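You operate a simulated robot arm through the tools that you are given. There is no shell and no other tool.

You run a simulated robot arm. Do the job below in one go: nothing can be reset, and whatever is moved stays where it is left.

TASK
Meter the red and the yellow cup; stand each on the mat that fits.
Fine: each cup down in the meter pocket to read it. Set down upright: red cup, yellow cup.

Only the result counts: the job must be done as asked and must still hold three seconds after the hand-in. Knocking over, shifting, dropping, spilling or breaking anything else fails it.

THE ROBOT
A 6-joint arm with a two-finger gripper, fixed in place. Base frame: the origin is on the floor under the middle of its stand, x ahead of it, y to its left, z up; the work surface is at about z = 0.9. Readings come in m, rad, newtons and seconds.
With the tool pointing down near the work surface it reaches from about 0.14 to 0.68 m from the base axis. Its first joint turns from -1.152 to 1.152 rad. Payload 2.45 kg.
The tool frame sits at the grasp point between the pads (the TCP): z along the fingers, y along the line on which they close. The tips reach 0.03 m beyond it. The gripper opens to 0.106 m; its body begins 0.079 m behind the TCP.
Orientation is told as [roll, pitch, yaw] about the base's x, y, z axes, in that order, counted from this pose: with the fingers straight down and closing along the base's y, the tool's x points along the base's -x, its y along +y and its z along -z.

THE INTERFACE
- The arm moves only by the tool apply_moves. Its argument "series" is a list of rows, each a list of 6 numbers: the shift along the tool's x, y, z in cm, then the turn, a rotation vector about the tool's x, y, z in rad. In form: [[dx, dy, dz, wx, wy, wz], ...]. A call has 1 to 20 rows; each row shifts and turns the commanded pose from where the row before left it, along the tool's axes as they then stand. "claw" is the gripper command, from -1 (shut) to 1 (fully open), values between in proportion, set as the call begins (left out, the last holds). Each row takes 0.2 s and may step no farther than 0.05 m and 0.15 rad from the row before; otherwise, or with a gripper value out of range, the whole call is refused. A pose out of reach is approached as far as the arm can. The call stops where the force on the tool passes 40 N (or 10 N more than at its start, if that is more) or the arm is blocked; 0.2 s more then pass. Each finger travels about 0.153 m/s and halts on what it meets, pressing with about 28 N; the grip force reading is that of the motor and also rises with nothing between the fingers. The clock runs only during rows and for 0.2 s after the last one: add rows that do not move to give the fingers time. The reply holds the time, the measured pose of the TCP, the force on the tool along the base axes, the opening and the grip force, in the units named above and with some noise, with the torque about the TCP (base axes, N m) and any sound that the robot's microphone picked up.
- Cameras (640 x 400 px; columns grow to the right, rows downward): "scene" is fixed at [0.0812, 0.4362, 1.4189]; the picture's right is [-0.61, -0.80, 0.00], its down [-0.37, 0.28, -0.88] and it looks along [0.70, -0.54, -0.47] (base axes); focal length 351 px, centre (320, 200). "wrist" rides on the gripper at [0.076, -0.002, -0.106] in the tool frame; the picture's right is [0.02, 1.00, 0.00], its down [-0.78, 0.02, -0.62] and it looks along [-0.62, 0.01, 0.78] (tool axes); focal length 247 px, centre (320, 200). There is no depth. A picture from a camera that has moved, and an enlarged one, comes with that camera's place and axes in the base frame and with its lens. The place of the scene camera against the robot may be out by one fixed shift of up to 0.018 m in any direction.
- get_image(camera): a new picture of that camera. No time passes.
- enlarge(camera, box): a new picture of the part [left, top, right, bottom] of that camera's present view, enlarged. No time passes.
- job_done(): hands the job in; it is judged then, once.

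Nothing tells you positions but the pictures and the camera data. Unless the task says otherwise, let go and move clear before handing in.

The tools are called after ">>>" as a command line: name --pt "numbers of a row" for each row, then --argument value for the rest, lists and objects as JSON in quotes. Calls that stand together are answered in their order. apply_moves: Moves the arm, as the interface text tells. Its arguments: {"type":"object","properties":{"series":{"type":"array"},"claw":{"type":"number"}},"required":["series"]} The other tools are called the same way: get_image (camera) takes a picture; enlarge (camera, box) takes an enlarged picture of a part of a camera's view; job_done () hands the job in.

At the start:

```text
t: 0.0
eef_pos: [0.3909, 0.1155, 1.2022]
tool_rot: [-0.001, 0.0, -0.001]
force: [0.2, -0.4, -0.1]
moment: [0.01, 0.0, -0.02]
opening: 0.1061
finger_force: 0.1
```

scene: 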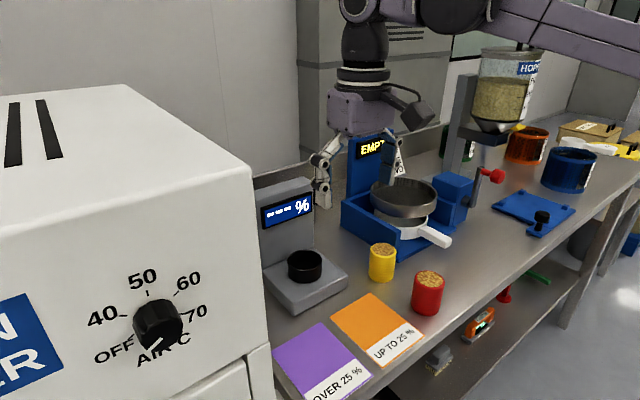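
wrist: 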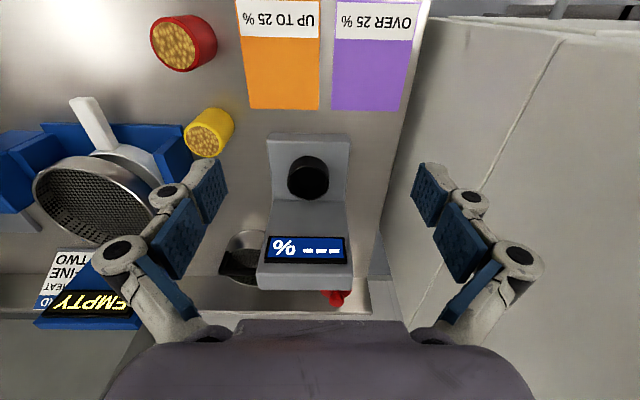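

I see a toaster/oven on the left, a grey meter with a black pocket and a blank "%" display, and two mats: orange "up to 25 %" and purple "over 25 %". The red and yellow cups stand in front of the blue sieve device. I'll look closer before I move anything.

>>> enlarge --camera "scene" --box '[240, 160, 480, 400]'

>>> enlarge --camera "wrist" --box '[140, 0, 440, 190]'

>>> enlarge --camera "wrist" --box '[0, 80, 360, 340]'

>>> enlarge --camera "scene" --box '[330, 40, 640, 280]'

```text
1.67 times, centred on (360, 280) of scene
camera zoom: at [0.0812, 0.4362, 1.4189], right [-0.61, -0.8, 0.0], down [-0.37, 0.28, -0.88], along [0.7, -0.54, -0.47], focal length 585 px, centre (253, 67)
```

zoom: 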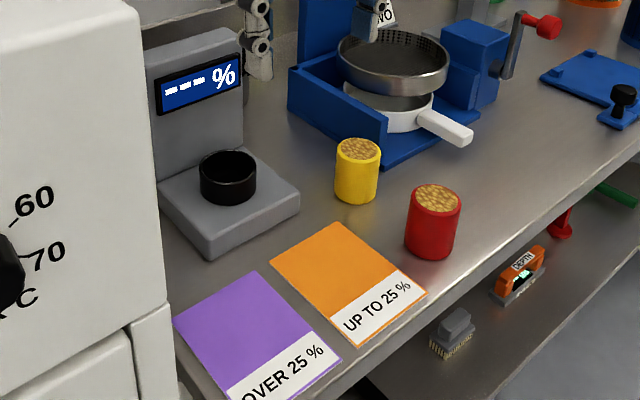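

```text
2.11 times, centred on (290, 95) of wrist
camera zoom: at [0.3147, 0.1146, 1.3083], right [-0.02, 1.0, 0.0], down [0.78, 0.02, 0.62], along [0.62, 0.01, -0.78], focal length 520 px, centre (383, 421)
```

zoom: 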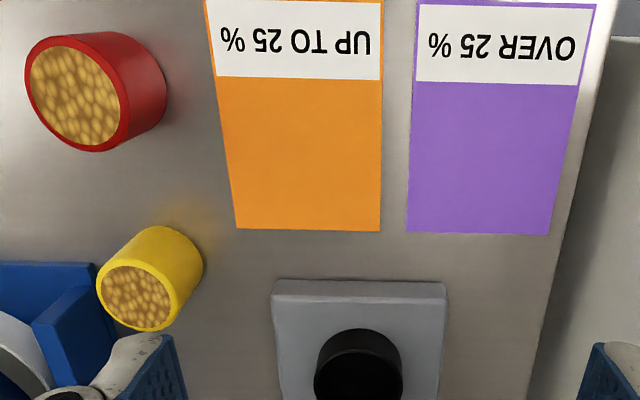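

```text
1.54 times, centred on (180, 210) of wrist
camera zoom: at [0.3147, 0.1146, 1.3083], right [-0.02, 1.0, 0.0], down [0.78, 0.02, 0.62], along [0.62, 0.01, -0.78], focal length 380 px, centre (535, 185)
```

zoom: 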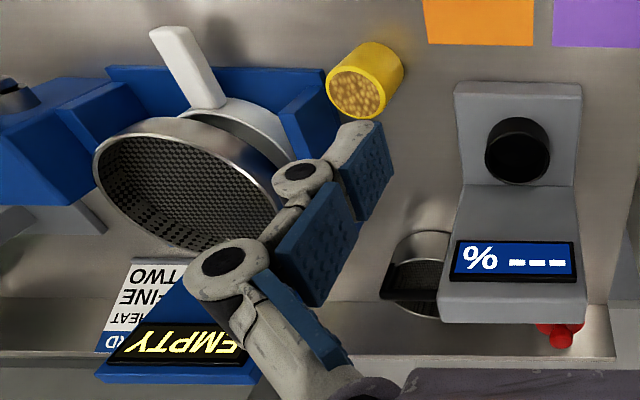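

```text
1.67 times, centred on (485, 160) of scene
camera zoom: at [0.0812, 0.4362, 1.4189], right [-0.61, -0.8, 0.0], down [-0.37, 0.28, -0.88], along [0.7, -0.54, -0.47], focal length 585 px, centre (45, 267)
```

zoom: 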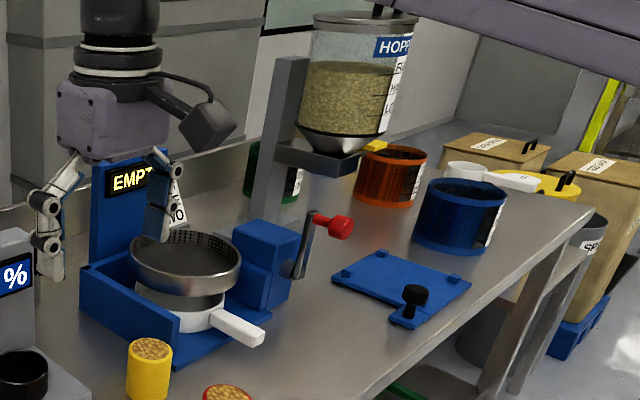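

The cups are about 6–7 cm tall, roughly at (0.36, -0.06) for red and (0.48, -0.06) for yellow. The meter pocket is near (0.55, 0.10). I'll lower the hand in free space in front of the meter to look closer.

>>> apply_moves --pt "0 -1.5 3 0 0 0" --pt "0 0 4 0 0 0" --pt "0 0 3 0 0 0" --pt "0 0 0 0 0 0"

>>> get_image --camera "wrist"

>>> get_image --camera "scene"

```text
t: 1.0
eef_pos: [0.3908, 0.1001, 1.1023]
tool_rot: [-0.001, 0.001, -0.001]
force: [-1.1, 0.8, -1.2]
moment: [0.0, -0.02, 0.0]
opening: 0.1059
finger_force: 0.1
```

```text
taken
camera wrist: at [0.3144, 0.0988, 1.2089], right [-0.02, 1.0, 0.0], down [0.78, 0.02, 0.62], along [0.62, 0.01, -0.78], focal length 247 px, centre (320, 200)
```

wrist: 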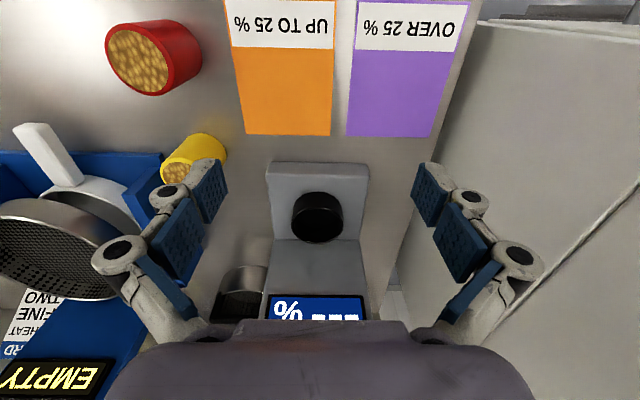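

```text
taken
```

scene: 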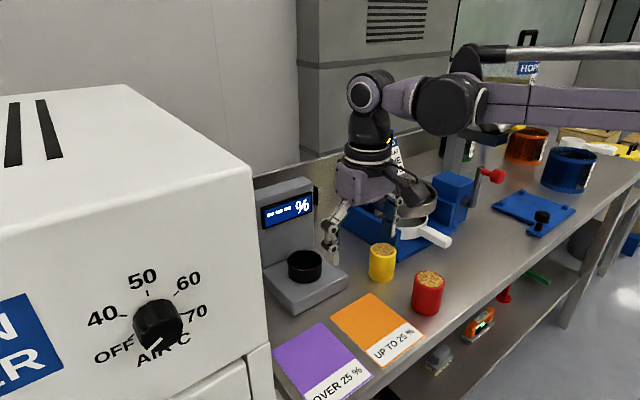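

I'll enlarge the meter and cups in this new view so I can measure them against the first one.

>>> enlarge --camera "wrist" --box '[230, 130, 430, 330]'

>>> enlarge --camera "wrist" --box '[90, 0, 340, 200]'

>>> enlarge --camera "wrist" --box '[220, 0, 490, 170]'

>>> enlarge --camera "scene" --box '[250, 170, 370, 320]'

>>> enlarge --camera "scene" --box '[330, 160, 510, 330]'

```text
2.00 times, centred on (330, 230) of wrist
camera zoom: at [0.3144, 0.0988, 1.2089], right [-0.02, 1.0, 0.0], down [0.78, 0.02, 0.62], along [0.62, 0.01, -0.78], focal length 494 px, centre (300, 140)
```

zoom: 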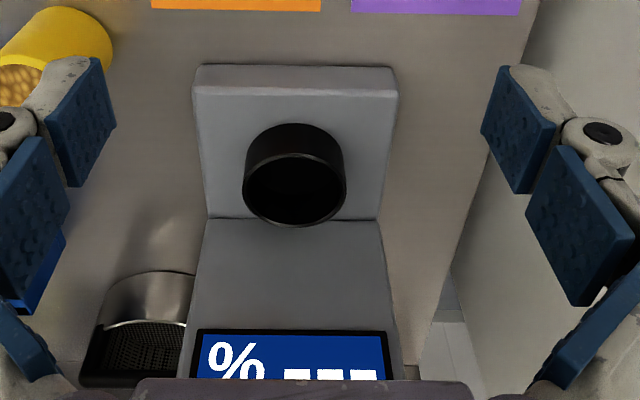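

```text
2.00 times, centred on (215, 100) of wrist
camera zoom: at [0.3144, 0.0988, 1.2089], right [-0.02, 1.0, 0.0], down [0.78, 0.02, 0.62], along [0.62, 0.01, -0.78], focal length 494 px, centre (530, 400)
```

zoom: 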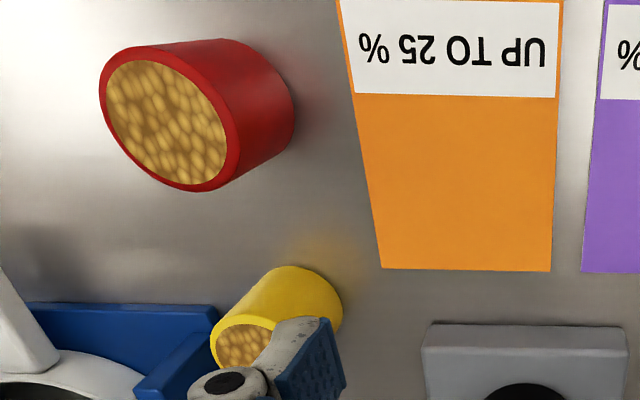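

```text
2.35 times, centred on (355, 85) of wrist
camera zoom: at [0.3144, 0.0988, 1.2089], right [-0.02, 1.0, 0.0], down [0.78, 0.02, 0.62], along [0.62, 0.01, -0.78], focal length 581 px, centre (238, 471)
```

zoom: 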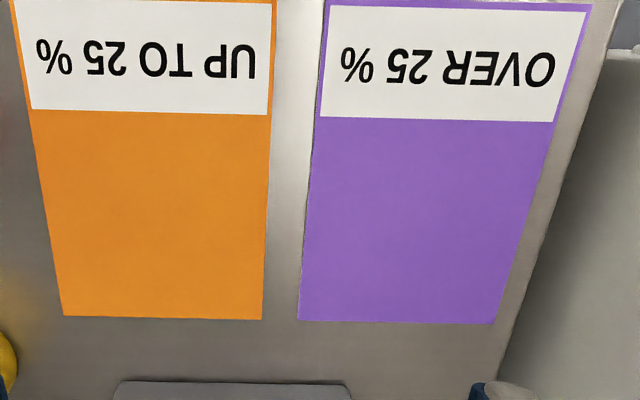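

```text
2.67 times, centred on (310, 245) of scene
camera zoom: at [0.0812, 0.4362, 1.4189], right [-0.61, -0.8, 0.0], down [-0.37, 0.28, -0.88], along [0.7, -0.54, -0.47], focal length 936 px, centre (347, 80)
```

zoom: 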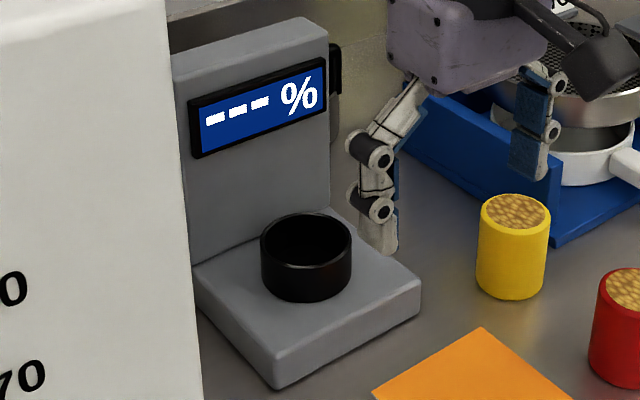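

```text
2.35 times, centred on (420, 245) of scene
camera zoom: at [0.0812, 0.4362, 1.4189], right [-0.61, -0.8, 0.0], down [-0.37, 0.28, -0.88], along [0.7, -0.54, -0.47], focal length 826 px, centre (85, 94)
```

zoom: 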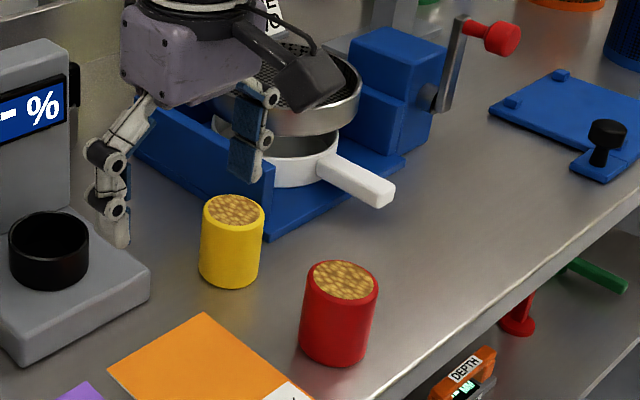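

The pocket rim reads about (0.546, 0.098, 0.96), and its tower face is at x≈0.62. Next I'll hover above the red cup for an accurate fix.

>>> apply_moves --pt "0.9 -3.9 0 0 0 0" --pt "0.9 -3.9 0 0 0 0" --pt "0.9 -3.9 0 0 0 0" --pt "0.9 -4.0 0 0 0 0" --pt "0 0 4 0 0 0" --pt "0 0 0 0 0 0"

>>> get_image --camera "wrist"

>>> get_image --camera "scene"

```text
t: 2.4
eef_pos: [0.3558, -0.0575, 1.0611]
tool_rot: [0.0, 0.0, 0.001]
force: [0.3, 0.1, 0.4]
moment: [0.01, -0.01, 0.03]
opening: 0.1059
finger_force: 0.0
```

```text
taken
camera wrist: at [0.2785, -0.0591, 1.1677], right [-0.02, 1.0, 0.0], down [0.78, 0.02, 0.62], along [0.62, 0.01, -0.78], focal length 247 px, centre (320, 200)
```

wrist: 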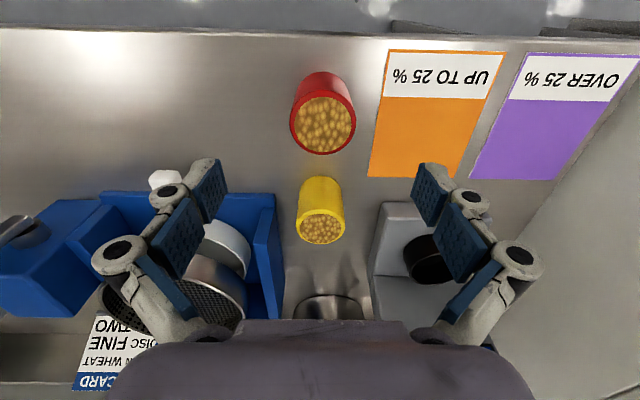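

```text
taken
```

scene: 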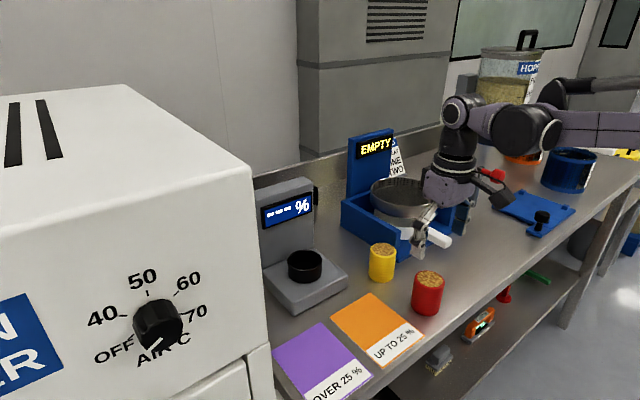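

The red cup sits almost centred between the open fingers. I'll zoom in to measure both cups.

>>> enlarge --camera "wrist" --box '[270, 60, 380, 170]'

>>> enlarge --camera "wrist" --box '[260, 160, 380, 260]'

>>> enlarge --camera "wrist" --box '[340, 20, 640, 200]'

>>> enlarge --camera "scene" --box '[350, 210, 470, 330]'

```text
3.64 times, centred on (325, 115) of wrist
camera zoom: at [0.2785, -0.0591, 1.1677], right [-0.02, 1.0, 0.0], down [0.78, 0.02, 0.62], along [0.62, 0.01, -0.78], focal length 898 px, centre (302, 509)
```

zoom: 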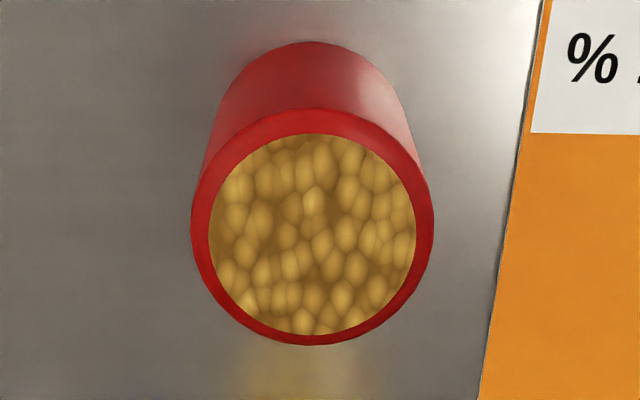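

```text
4.00 times, centred on (320, 210) of wrist
camera zoom: at [0.2785, -0.0591, 1.1677], right [-0.02, 1.0, 0.0], down [0.78, 0.02, 0.62], along [0.62, 0.01, -0.78], focal length 988 px, centre (320, 160)
```

zoom: 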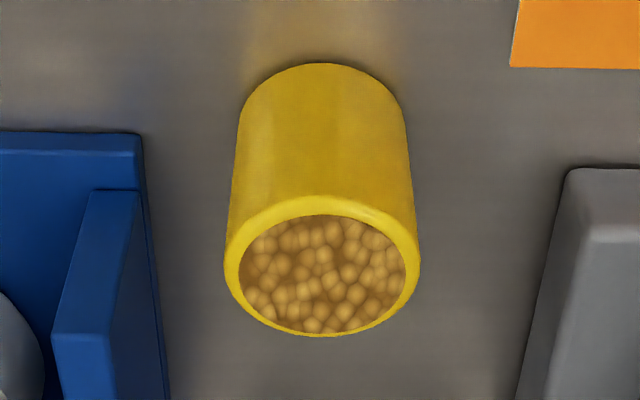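

```text
2.13 times, centred on (490, 110) of wrist
camera zoom: at [0.2785, -0.0591, 1.1677], right [-0.02, 1.0, 0.0], down [0.78, 0.02, 0.62], along [0.62, 0.01, -0.78], focal length 527 px, centre (-43, 392)
```

zoom: 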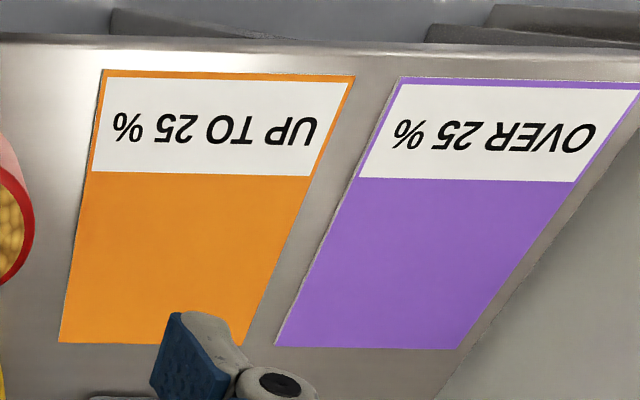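

```text
3.33 times, centred on (410, 270) of scene
camera zoom: at [0.0812, 0.4362, 1.4189], right [-0.61, -0.8, 0.0], down [-0.37, 0.28, -0.88], along [0.7, -0.54, -0.47], focal length 1170 px, centre (20, -33)
```

zoom: 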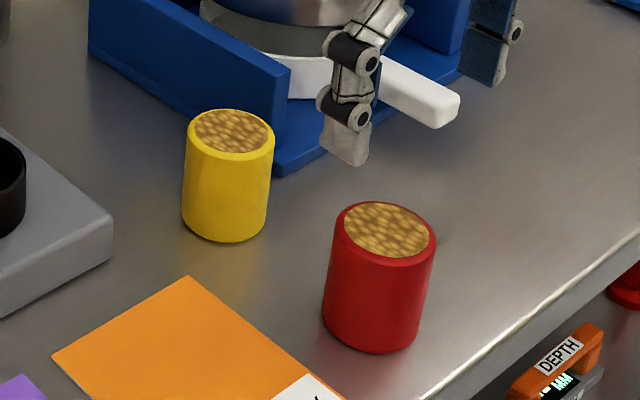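

Both cups are about 5.7 cm across and 6.6 cm tall: red at (0.358, -0.056), yellow at (0.480, -0.055). Before grasping I'll get a steeper view of the meter pocket to fix its position and depth.

>>> apply_moves --pt "0 0 -3 0 0 0" --pt "0 0 -3 0 0 0" --pt "-2.9 3.9 0 0 0 0" --pt "-2.9 3.9 0 0 0 0" --pt "-2.9 3.9 0 0 0 0" --pt "-2.9 3.9 0 0 0 0" --pt "0 0 0 0 0 0"

>>> get_image --camera "wrist"

>>> enlarge --camera "wrist" --box '[240, 60, 400, 220]'

>>> get_image --camera "scene"

```text
t: 4.0
eef_pos: [0.4712, 0.1, 1.1224]
tool_rot: [0.001, 0.001, 0.001]
force: [0.1, -1.0, 0.0]
moment: [0.01, -0.04, -0.04]
opening: 0.1062
finger_force: 0.0
```

```text
taken
camera wrist: at [0.3942, 0.098, 1.2302], right [-0.02, 1.0, 0.0], down [0.78, 0.02, 0.62], along [0.62, 0.01, -0.78], focal length 247 px, centre (320, 200)
```

wrist: 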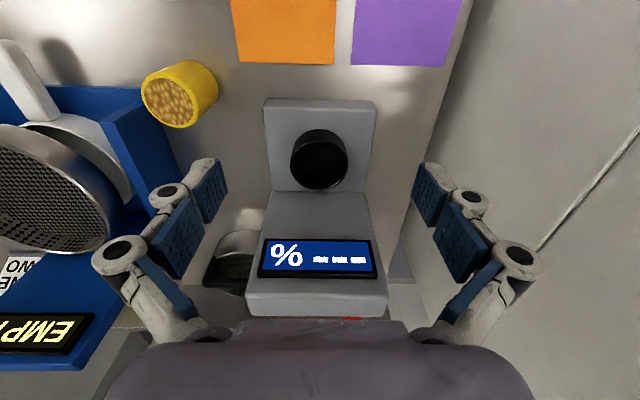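

```text
2.50 times, centred on (320, 140) of wrist
camera zoom: at [0.3942, 0.098, 1.2302], right [-0.02, 1.0, 0.0], down [0.78, 0.02, 0.62], along [0.62, 0.01, -0.78], focal length 617 px, centre (320, 350)
```

zoom: 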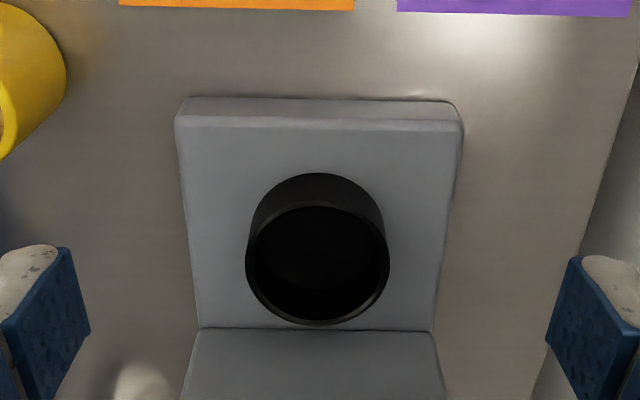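

```text
taken
```

scene: 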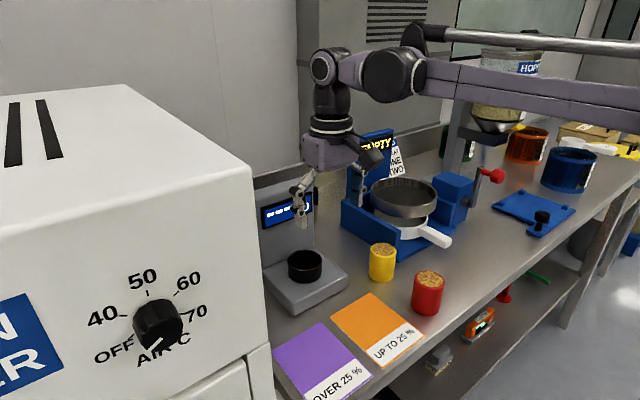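

The pocket is at about (0.553, 0.100), with its rim at z≈0.965, the platform at 0.933 and an inner diameter of about 6.4 cm. The orange mat spans x 0.31–0.45, y 0.005–0.117, and the purple one y 0.135–0.248, next to the tall dryer wall. Next I'll go above the red cup.

>>> apply_moves --pt "2.8 -3.9 0 0 0 0" --pt "2.8 -3.9 0 0 0 0" --pt "2.8 -3.9 0 0 0 0" --pt "2.9 -3.8 0 0 0 0" --pt "0 0 4 0 0 0" --pt "0 0 4 0 0 0" --pt "0 0 0 0 0 0"

>>> enlarge --camera "wrist" --box '[220, 60, 420, 260]'

>>> enlarge --camera "scene" --box '[350, 180, 510, 340]'

```text
t: 5.6
eef_pos: [0.356, -0.0567, 1.0395]
tool_rot: [-0.001, 0.0, 0.001]
force: [-0.4, -0.1, 0.3]
moment: [-0.03, -0.02, -0.01]
opening: 0.1059
finger_force: 0.1
```

```text
2.00 times, centred on (320, 160) of wrist
camera zoom: at [0.2798, -0.0585, 1.1476], right [-0.02, 1.0, 0.0], down [0.78, 0.02, 0.62], along [0.62, 0.01, -0.78], focal length 494 px, centre (320, 280)
```

zoom: 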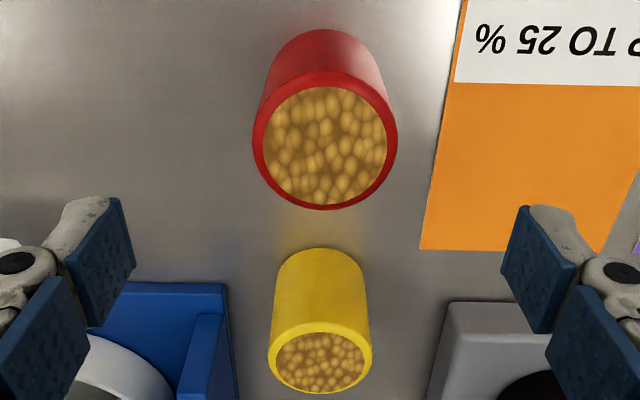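

```text
2.50 times, centred on (430, 260) of scene
camera zoom: at [0.0812, 0.4362, 1.4189], right [-0.61, -0.8, 0.0], down [-0.37, 0.28, -0.88], along [0.7, -0.54, -0.47], focal length 878 px, centre (45, 50)
```

zoom: 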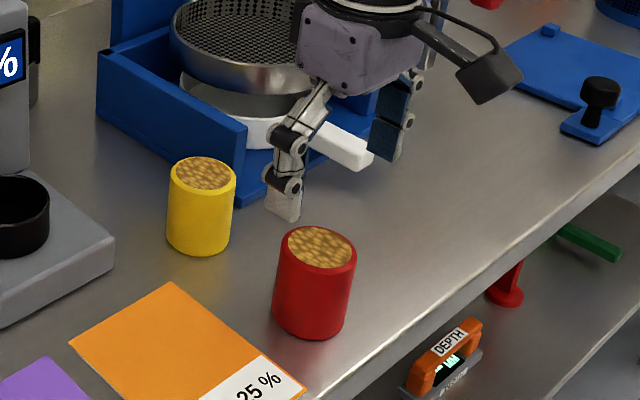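

The red cup is centred at (0.358, -0.055), within 2–3 mm of the hand. I'll correct that and go down with open fingers until the tips are about 4 cm above the table.

>>> apply_moves --pt "-0.24 0.17 1.5 0 0 0" --pt "0 0 2 0 0 0" --pt "0 0 2 0 0 0" --pt "0 0 1.4 0 0 0" --pt "0 0 0 0 0 0"

>>> get_image --camera "wrist"

>>> enlarge --camera "scene" --box '[350, 200, 510, 340]'

```text
t: 6.8
eef_pos: [0.3612, -0.0524, 0.9718]
tool_rot: [0.001, 0.001, 0.0]
force: [-0.7, 0.1, 0.6]
moment: [0.01, 0.04, -0.01]
opening: 0.106
finger_force: 0.0
```

```text
taken
camera wrist: at [0.2843, -0.0544, 1.079], right [-0.02, 1.0, 0.0], down [0.78, 0.02, 0.62], along [0.62, 0.01, -0.78], focal length 247 px, centre (320, 200)
```

wrist: 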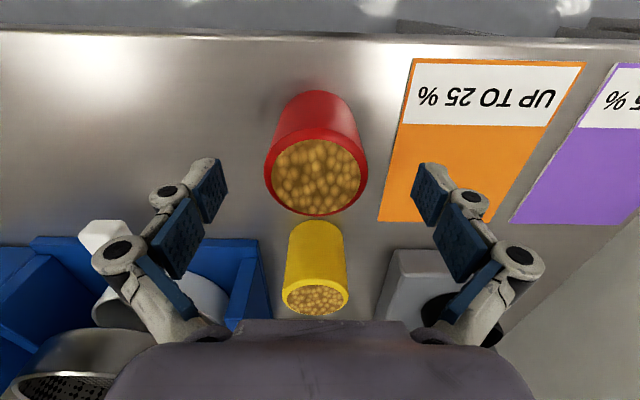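

```text
2.86 times, centred on (430, 270) of scene
camera zoom: at [0.0812, 0.4362, 1.4189], right [-0.61, -0.8, 0.0], down [-0.37, 0.28, -0.88], along [0.7, -0.54, -0.47], focal length 1003 px, centre (6, 0)
```

zoom: 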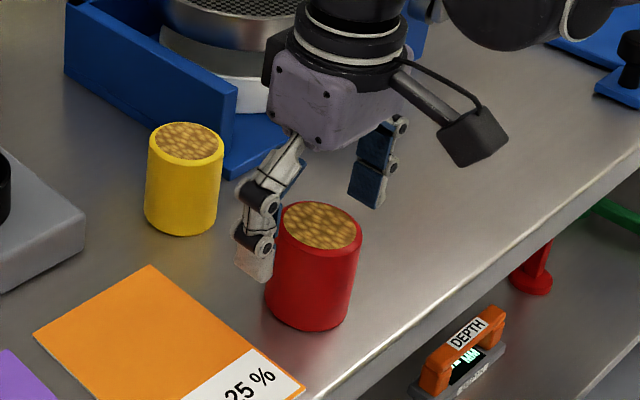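

The hand is around the red cup. I'll zoom in to check centring before closing.

>>> enlarge --camera "wrist" --box '[200, 80, 440, 260]'

>>> enlarge --camera "scene" --box '[390, 230, 470, 320]'

```text
2.22 times, centred on (320, 170) of wrist
camera zoom: at [0.2843, -0.0544, 1.079], right [-0.02, 1.0, 0.0], down [0.78, 0.02, 0.62], along [0.62, 0.01, -0.78], focal length 549 px, centre (320, 267)
```

zoom: 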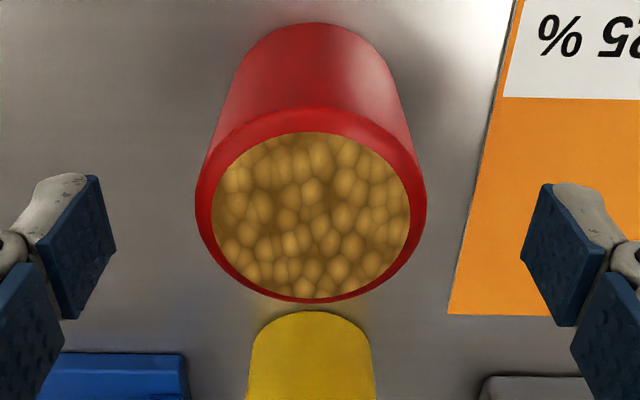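

```text
4.44 times, centred on (430, 275) of scene
camera zoom: at [0.0812, 0.4362, 1.4189], right [-0.61, -0.8, 0.0], down [-0.37, 0.28, -0.88], along [0.7, -0.54, -0.47], focal length 1560 px, centre (-169, -133)
```

zoom: 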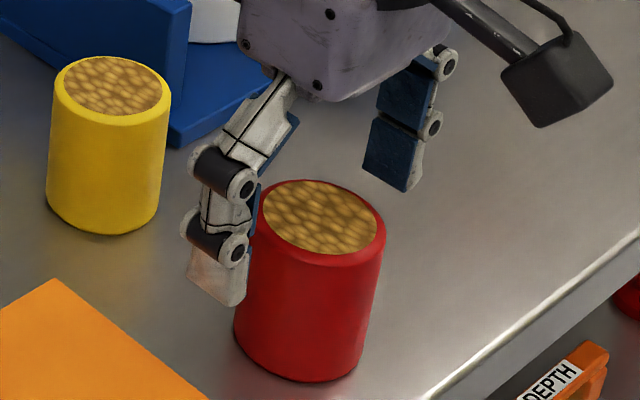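

The cup is about 2–3 mm off the hand's centre, so I'll trim that first. Then I'll close gently on the upper part of the cup.

>>> apply_moves --pt "0.2 -0.27 0 0 0 0" --pt "0 0 0 0 0 0"

>>> apply_moves --pt "0 0 0 0 0 0" --pt "0 0 0 0 0 0" --pt "0 0 0 0 0 0" --pt "0 0 0 0 0 0" --claw -1

>>> get_image --camera "wrist"

>>> enlarge --camera "scene" --box '[350, 200, 510, 340]'

```text
t: 7.4
eef_pos: [0.3582, -0.0551, 0.9718]
tool_rot: [-0.001, 0.0, 0.0]
force: [0.1, -0.3, 1.1]
moment: [0.0, 0.03, 0.03]
opening: 0.1062
finger_force: 0.1
```

```text
t: 8.4
eef_pos: [0.3593, -0.0539, 0.9727]
tool_rot: [-0.001, 0.0, 0.0]
force: [-0.2, 4.0, 20.4]
moment: [0.2, 0.03, -0.01]
opening: 0.0549
finger_force: 28.2
```

```text
taken
camera wrist: at [0.2821, -0.0566, 1.0797], right [-0.02, 1.0, 0.0], down [0.78, 0.02, 0.62], along [0.62, 0.01, -0.78], focal length 247 px, centre (320, 200)
```

wrist: 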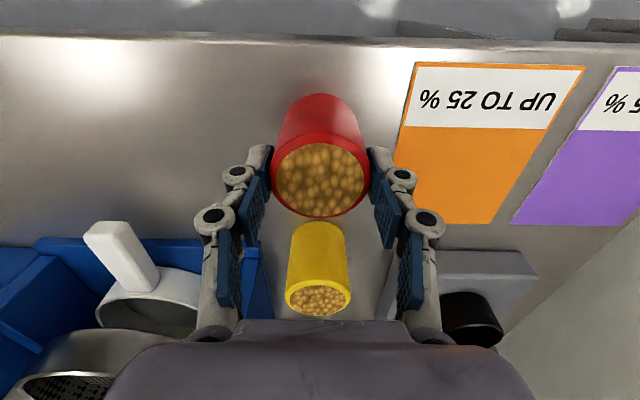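

```text
2.86 times, centred on (430, 270) of scene
camera zoom: at [0.081, 0.4363, 1.4189], right [-0.61, -0.8, 0.0], down [-0.37, 0.28, -0.88], along [0.7, -0.54, -0.47], focal length 1003 px, centre (6, 0)
```

zoom: 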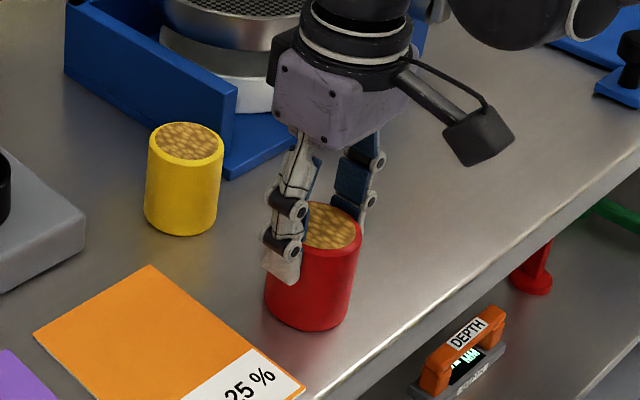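

The fingers hold the red cup (opening 5.5 cm, 28 N). I'll lift it slowly and straight up, then check that it hangs properly.

>>> apply_moves --pt "0 0 -0.5 0 0 0" --pt "0 0 -1 0 0 0" --pt "0 0 -1.5 0 0 0" --pt "0 0 0 0 0 0"

>>> get_image --camera "wrist"

>>> enlarge --camera "scene" --box '[350, 180, 510, 340]'

```text
t: 9.4
eef_pos: [0.3589, -0.0556, 1.0039]
tool_rot: [-0.001, 0.001, 0.0]
force: [0.0, 0.0, -1.6]
moment: [0.02, 0.0, 0.01]
opening: 0.0549
finger_force: 28.0
```

```text
taken
camera wrist: at [0.2821, -0.0575, 1.1106], right [-0.02, 1.0, 0.0], down [0.78, 0.02, 0.62], along [0.62, 0.01, -0.78], focal length 247 px, centre (320, 200)
```

wrist: 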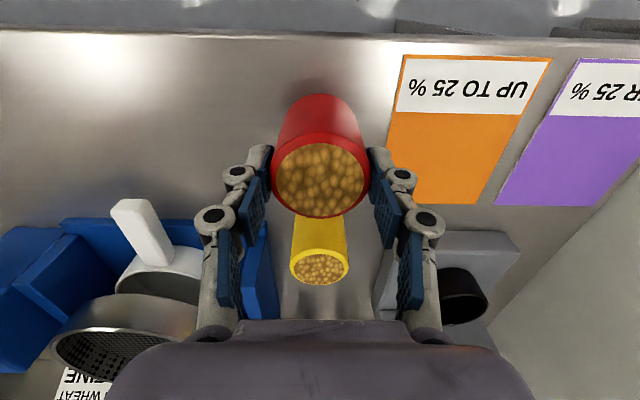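

```text
2.50 times, centred on (430, 260) of scene
camera zoom: at [0.0812, 0.4362, 1.4189], right [-0.61, -0.8, 0.0], down [-0.37, 0.28, -0.88], along [0.7, -0.54, -0.47], focal length 878 px, centre (45, 50)
```

zoom: 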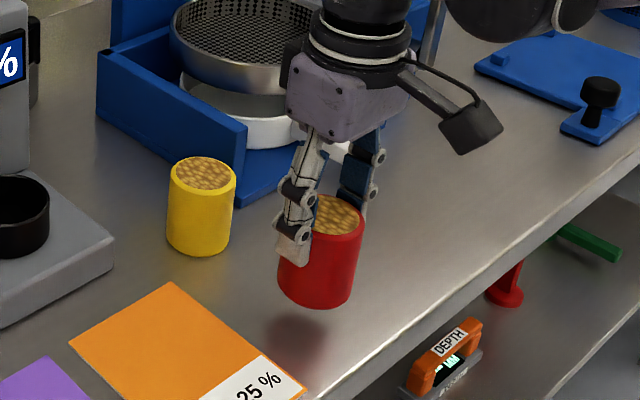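

The red cup hangs level. I'll raise it clear of the yellow cup and the pocket rim, then carry it slowly to just above the pocket.

>>> apply_moves --pt "0 0 -3 0 0 0" --pt "0 0 -3 0 0 0" --pt "0 0 -2.6 0 0 0" --pt "-2.43 1.94 0 0 0 0" --pt "-2.43 1.94 0 0 0 0" --pt "-2.43 1.94 0 0 0 0" --pt "-2.43 1.94 0 0 0 0" --pt "-2.43 1.94 0 0 0 0" --pt "-2.43 1.94 0 0 0 0" --pt "-2.43 1.94 0 0 0 0" --pt "-2.43 1.94 0 0 0 0" --pt "0 0 0 0 0 0"

>>> get_image --camera "wrist"

>>> enlarge --camera "wrist" --box '[240, 80, 400, 240]'

>>> enlarge --camera "scene" --box '[250, 150, 370, 310]'

```text
t: 12.0
eef_pos: [0.5535, 0.0976, 1.09]
tool_rot: [-0.001, -0.002, 0.001]
force: [-0.3, 0.2, -1.8]
moment: [0.01, 0.0, -0.02]
opening: 0.055
finger_force: 28.2
```

```text
taken
camera wrist: at [0.4765, 0.0969, 1.1966], right [-0.02, 1.0, 0.0], down [0.78, 0.02, 0.62], along [0.62, 0.01, -0.78], focal length 247 px, centre (320, 200)
```

wrist: 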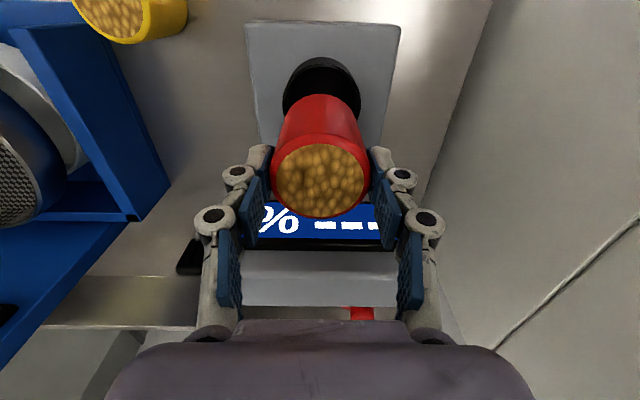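

```text
2.50 times, centred on (320, 160) of wrist
camera zoom: at [0.4765, 0.0969, 1.1966], right [-0.02, 1.0, 0.0], down [0.78, 0.02, 0.62], along [0.62, 0.01, -0.78], focal length 617 px, centre (320, 300)
```

zoom: 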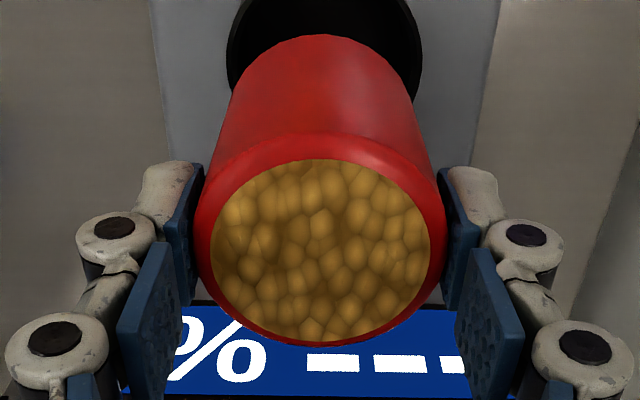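

```text
2.50 times, centred on (310, 230) of scene
camera zoom: at [0.0812, 0.4362, 1.4189], right [-0.61, -0.8, 0.0], down [-0.37, 0.28, -0.88], along [0.7, -0.54, -0.47], focal length 878 px, centre (345, 125)
```

zoom: 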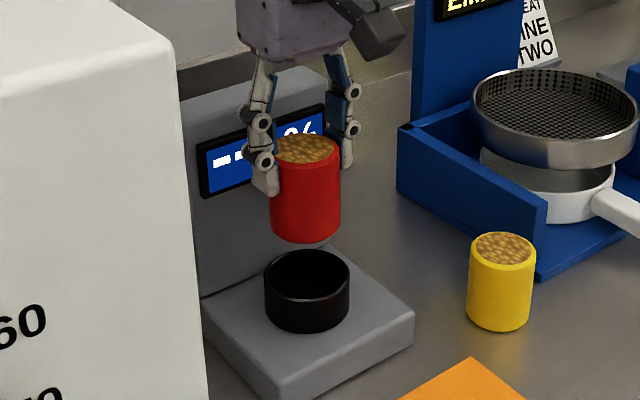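

The red cup hangs right over the pocket. I'll zoom in to check the alignment to the millimetre before lowering.

>>> enlarge --camera "wrist" --box '[270, 40, 370, 140]'

>>> enlarge --camera "scene" --box '[275, 205, 335, 285]'

```text
4.00 times, centred on (320, 90) of wrist
camera zoom: at [0.4765, 0.0969, 1.1966], right [-0.02, 1.0, 0.0], down [0.78, 0.02, 0.62], along [0.62, 0.01, -0.78], focal length 988 px, centre (320, 640)
```

zoom: 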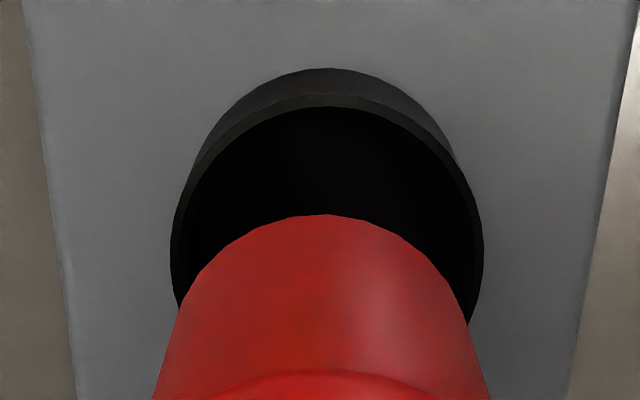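

```text
5.00 times, centred on (305, 245) of scene
camera zoom: at [0.0812, 0.4362, 1.4189], right [-0.61, -0.8, 0.0], down [-0.37, 0.28, -0.88], along [0.7, -0.54, -0.47], focal length 1755 px, centre (395, -25)
```

zoom: 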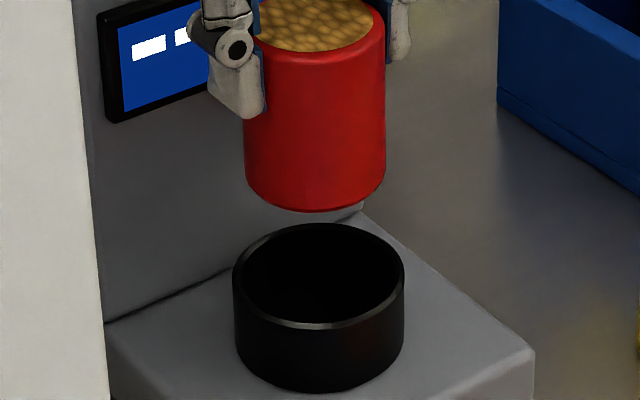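

Alignment is within about 1.5 mm and the clearance is about 4 mm, so a small trim will do. I'll lower it to just above the rim and then into the pocket.

>>> apply_moves --pt "0.1 0.1 1 0 0 0" --pt "0 0 1.5 0 0 0" --pt "0 0 1.5 0 0 0" --pt "0 0 1 0 0 0" --pt "0 0 0 0 0 0"

>>> enlarge --camera "scene" --box '[255, 175, 375, 295]'

>>> enlarge --camera "wrist" --box '[240, 40, 400, 200]'

```text
t: 13.2
eef_pos: [0.5532, 0.1005, 1.0385]
tool_rot: [0.001, 0.0, 0.001]
force: [-2.1, 1.2, -2.2]
moment: [0.01, 0.16, 0.0]
opening: 0.0544
finger_force: 28.0
```

```text
3.33 times, centred on (315, 235) of scene
camera zoom: at [0.0812, 0.4362, 1.4189], right [-0.61, -0.8, 0.0], down [-0.37, 0.28, -0.88], along [0.7, -0.54, -0.47], focal length 1170 px, centre (337, 83)
```

zoom: 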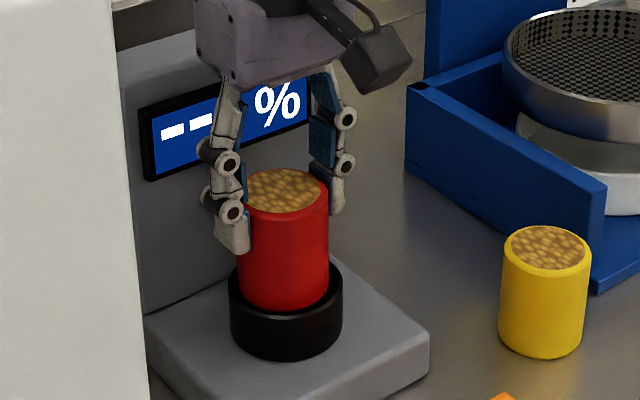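

```text
2.50 times, centred on (320, 120) of wrist
camera zoom: at [0.476, 0.0986, 1.1458], right [-0.02, 1.0, 0.0], down [0.78, 0.02, 0.62], along [0.62, 0.01, -0.78], focal length 617 px, centre (320, 400)
```

zoom: 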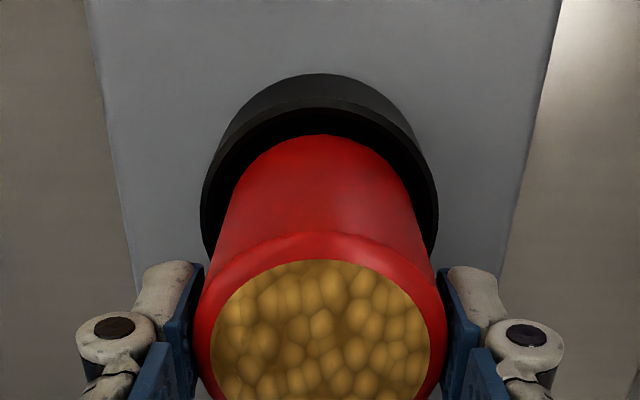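

A light sideways contact (−2 N in x at the cup's foot) and the larger gap on the near side show the cup is a bit too far ahead. I'll shift it 3 mm back toward the base and check the force again.

>>> apply_moves --pt "0.15 0 0 0 0 0" --pt "0.15 0 0 0 0 0" --pt "0 0 0 0 0 0"

>>> enlarge --camera "wrist" --box '[260, 40, 380, 160]'

>>> enlarge --camera "scene" --box '[275, 205, 335, 285]'

```text
t: 14.0
eef_pos: [0.5488, 0.1002, 1.0391]
tool_rot: [0.002, 0.001, 0.0]
force: [0.7, -0.1, -0.5]
moment: [0.01, -0.04, -0.01]
opening: 0.0547
finger_force: 27.9
```

```text
3.33 times, centred on (320, 100) of wrist
camera zoom: at [0.4726, 0.0987, 1.1455], right [-0.02, 1.0, 0.0], down [0.78, 0.02, 0.62], along [0.62, 0.01, -0.78], focal length 823 px, centre (320, 533)
```

zoom: 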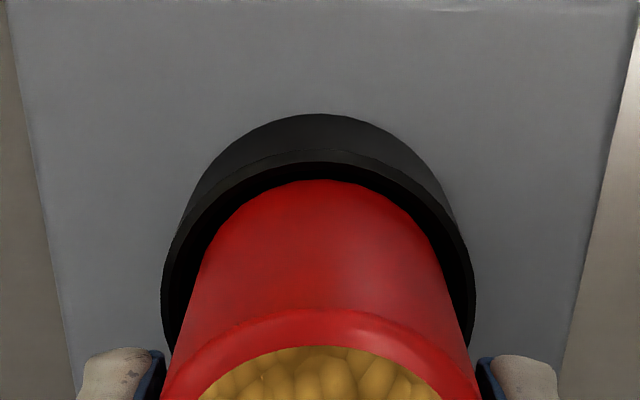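

```text
5.00 times, centred on (305, 245) of scene
camera zoom: at [0.0812, 0.4362, 1.4189], right [-0.61, -0.8, 0.0], down [-0.37, 0.28, -0.88], along [0.7, -0.54, -0.47], focal length 1755 px, centre (395, -25)
```

zoom: 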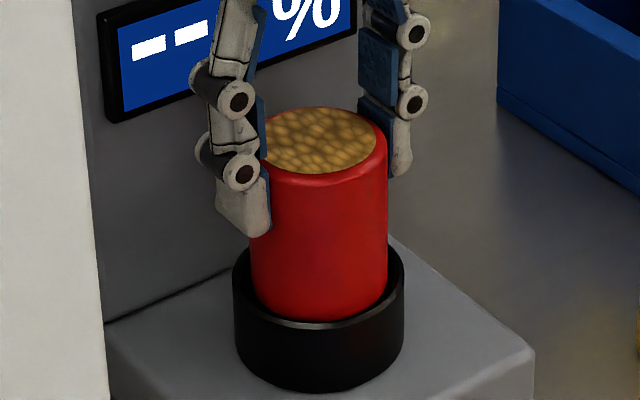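

Forces are back to zero and the cup is centred in the opening. I'll lower it into the pocket step by step.

>>> apply_moves --pt "0 -0.05 0.4 0 0 0" --pt "0 0 0.4 0 0 0" --pt "0 0 0.4 0 0 0" --pt "0 0 0.4 0 0 0" --pt "0 0 0 0 0 0"

>>> enlarge --camera "scene" --box '[255, 175, 375, 295]'

```text
t: 15.2
eef_pos: [0.5495, 0.0999, 1.0209]
tool_rot: [-0.001, -0.001, 0.0]
force: [-0.2, -0.4, -1.6]
moment: [0.0, -0.02, 0.0]
opening: 0.0547
finger_force: 27.5
```

```text
3.33 times, centred on (315, 235) of scene
camera zoom: at [0.0812, 0.4362, 1.4189], right [-0.61, -0.8, 0.0], down [-0.37, 0.28, -0.88], along [0.7, -0.54, -0.47], focal length 1170 px, centre (337, 83)
```

zoom: 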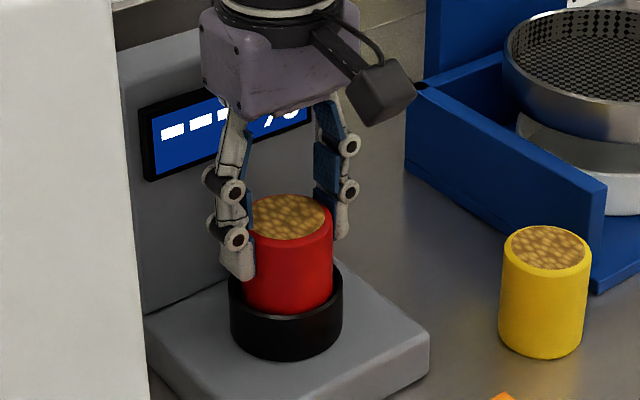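

It goes in freely with no side force. I'll keep going down in small steps until the cup touches the floor of the pocket.

>>> apply_moves --pt "0 0 0.25 0 0 0" --pt "0 0 0.25 0 0 0" --pt "0 0 0.2 0 0 0" --pt "0 0 0 0 0 0"

>>> enlarge --camera "scene" --box '[255, 175, 375, 295]'

```text
t: 16.2
eef_pos: [0.551, 0.0993, 1.0159]
tool_rot: [0.0, 0.0, 0.001]
force: [0.5, 0.3, -2.1]
moment: [0.02, -0.04, -0.01]
opening: 0.0546
finger_force: 27.8
```

```text
3.33 times, centred on (315, 235) of scene
camera zoom: at [0.0812, 0.4362, 1.4189], right [-0.61, -0.8, 0.0], down [-0.37, 0.28, -0.88], along [0.7, -0.54, -0.47], focal length 1170 px, centre (337, 83)
```

zoom: 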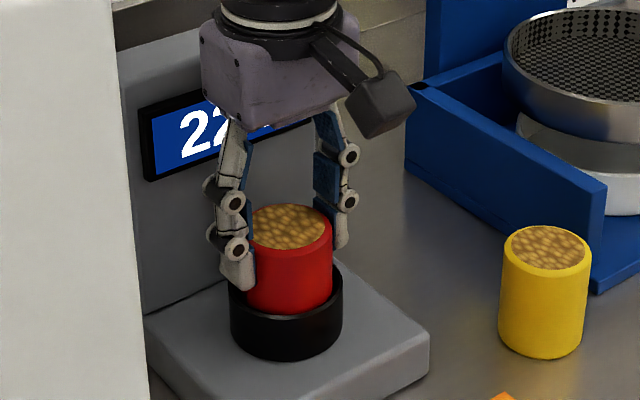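

The display has come alive with "22…". The cup may not be fully seated yet, so I'll go on to contact and then read it properly.

>>> apply_moves --pt "0 0 0.15 0 0 0" --pt "0 0 0.15 0 0 0" --pt "0 0 0 0 0 0"

>>> enlarge --camera "wrist" --box '[220, 120, 420, 320]'

>>> enlarge --camera "scene" --box '[255, 175, 375, 295]'

```text
t: 17.0
eef_pos: [0.5495, 0.0994, 1.0125]
tool_rot: [0.001, -0.002, 0.001]
force: [1.9, -0.2, 12.0]
moment: [-0.04, -0.03, 0.03]
opening: 0.0547
finger_force: 27.7
```

```text
2.00 times, centred on (320, 220) of wrist
camera zoom: at [0.4723, 0.0984, 1.1196], right [-0.02, 1.0, 0.0], down [0.78, 0.02, 0.62], along [0.62, 0.01, -0.78], focal length 494 px, centre (320, 160)
```

zoom: 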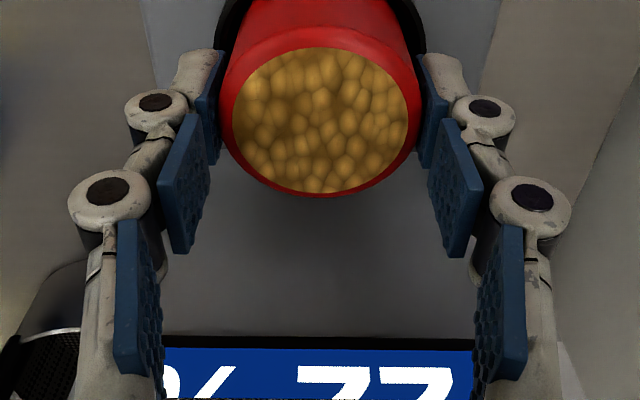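

```text
3.33 times, centred on (315, 235) of scene
camera zoom: at [0.081, 0.4361, 1.419], right [-0.61, -0.8, 0.0], down [-0.37, 0.28, -0.88], along [0.7, -0.54, -0.47], focal length 1170 px, centre (337, 83)
```

zoom: 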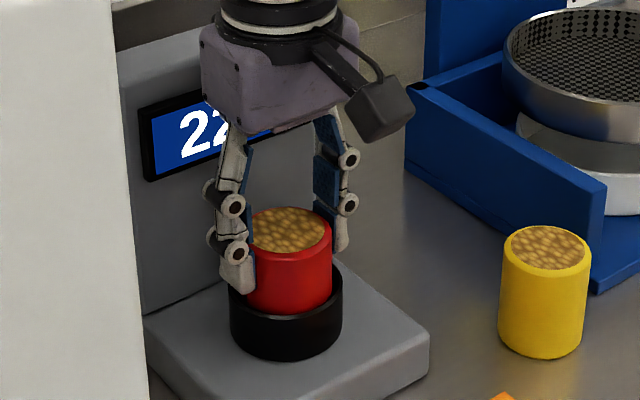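

The cup is seated (12 N contact) and the display seems to read "22 %". To be certain I'll let go, rise clear and read the whole display.

>>> apply_moves --pt "0 0 -0.1 0 0 0" --pt "0 0 0 0 0 0"

>>> apply_moves --pt "0 0 0 0 0 0" --pt "0 0 0 0 0 0" --pt "0 0 0 0 0 0" --claw 1

>>> apply_moves --pt "0 0 -1 0 0 0" --pt "0 0 -2 0 0 0" --pt "0 0 -3 0 0 0" --pt "0 0 -3 0 0 0" --pt "3 0 -2 0 0 0" --pt "3 0 0 0 0 0" --pt "0 0 0 0 0 0"

>>> get_image --camera "wrist"

>>> enlarge --camera "scene" --box '[250, 160, 370, 310]'

```text
t: 17.6
eef_pos: [0.5509, 0.1012, 1.014]
tool_rot: [0.0, 0.001, 0.0]
force: [0.0, -0.4, -1.5]
moment: [0.03, 0.02, -0.03]
opening: 0.0547
finger_force: 27.5
```

```text
t: 18.4
eef_pos: [0.5492, 0.0999, 1.0135]
tool_rot: [0.0, 0.0, 0.0]
force: [0.5, -0.1, -0.4]
moment: [0.03, -0.02, 0.0]
opening: 0.106
finger_force: 0.0
```

```text
t: 20.0
eef_pos: [0.4896, 0.1008, 1.1244]
tool_rot: [0.0, 0.001, 0.0]
force: [-0.6, -0.8, -0.3]
moment: [0.01, 0.0, 0.03]
opening: 0.106
finger_force: 0.1
```

```text
taken
camera wrist: at [0.4128, 0.1, 1.2315], right [-0.02, 1.0, 0.0], down [0.78, 0.02, 0.62], along [0.62, 0.01, -0.78], focal length 247 px, centre (320, 200)
```

wrist: 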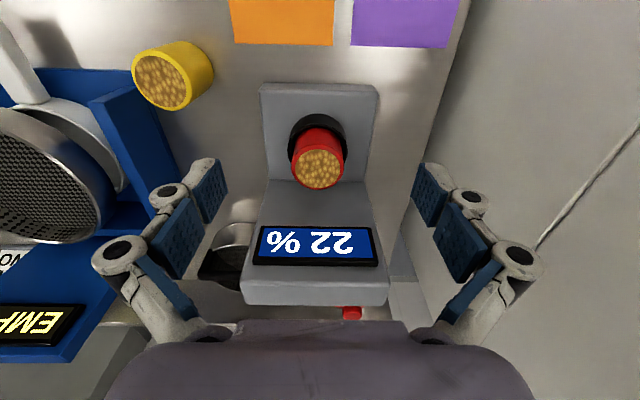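

```text
2.67 times, centred on (310, 235) of scene
camera zoom: at [0.0812, 0.4362, 1.4189], right [-0.61, -0.8, 0.0], down [-0.37, 0.28, -0.88], along [0.7, -0.54, -0.47], focal length 936 px, centre (347, 107)
```

zoom: 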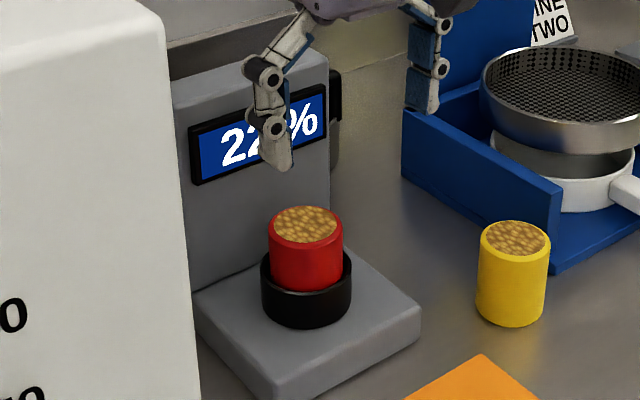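

The red cup reads a clear 22 %, so it belongs on the orange "up to 25 %" mat. I'll go back over it, check the centring and take it again.

>>> apply_moves --pt "-3 0 0 0 0 0" --pt "-3 0 2 0 0 0" --pt "0 0 2 0 0 0" --pt "0 0 0 0 0 0"

>>> enlarge --camera "wrist" --box '[220, 40, 420, 240]'

```text
t: 21.0
eef_pos: [0.5502, 0.1014, 1.0851]
tool_rot: [0.0, -0.001, -0.001]
force: [-0.1, 0.0, -0.1]
moment: [-0.01, 0.0, -0.01]
opening: 0.1061
finger_force: 0.1
```

```text
2.00 times, centred on (320, 140) of wrist
camera zoom: at [0.4732, 0.0994, 1.1922], right [-0.02, 1.0, 0.0], down [0.78, 0.02, 0.62], along [0.62, 0.01, -0.78], focal length 494 px, centre (320, 320)
```

zoom: 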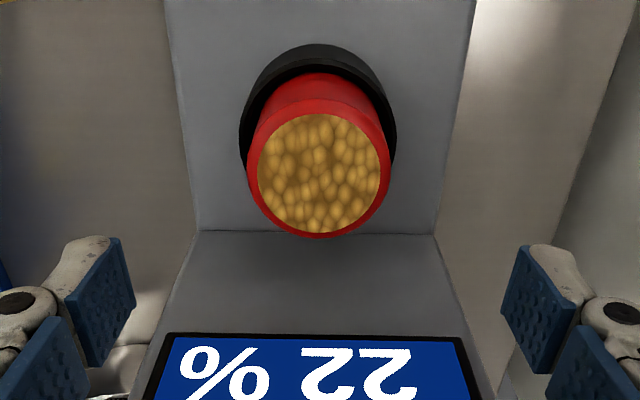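

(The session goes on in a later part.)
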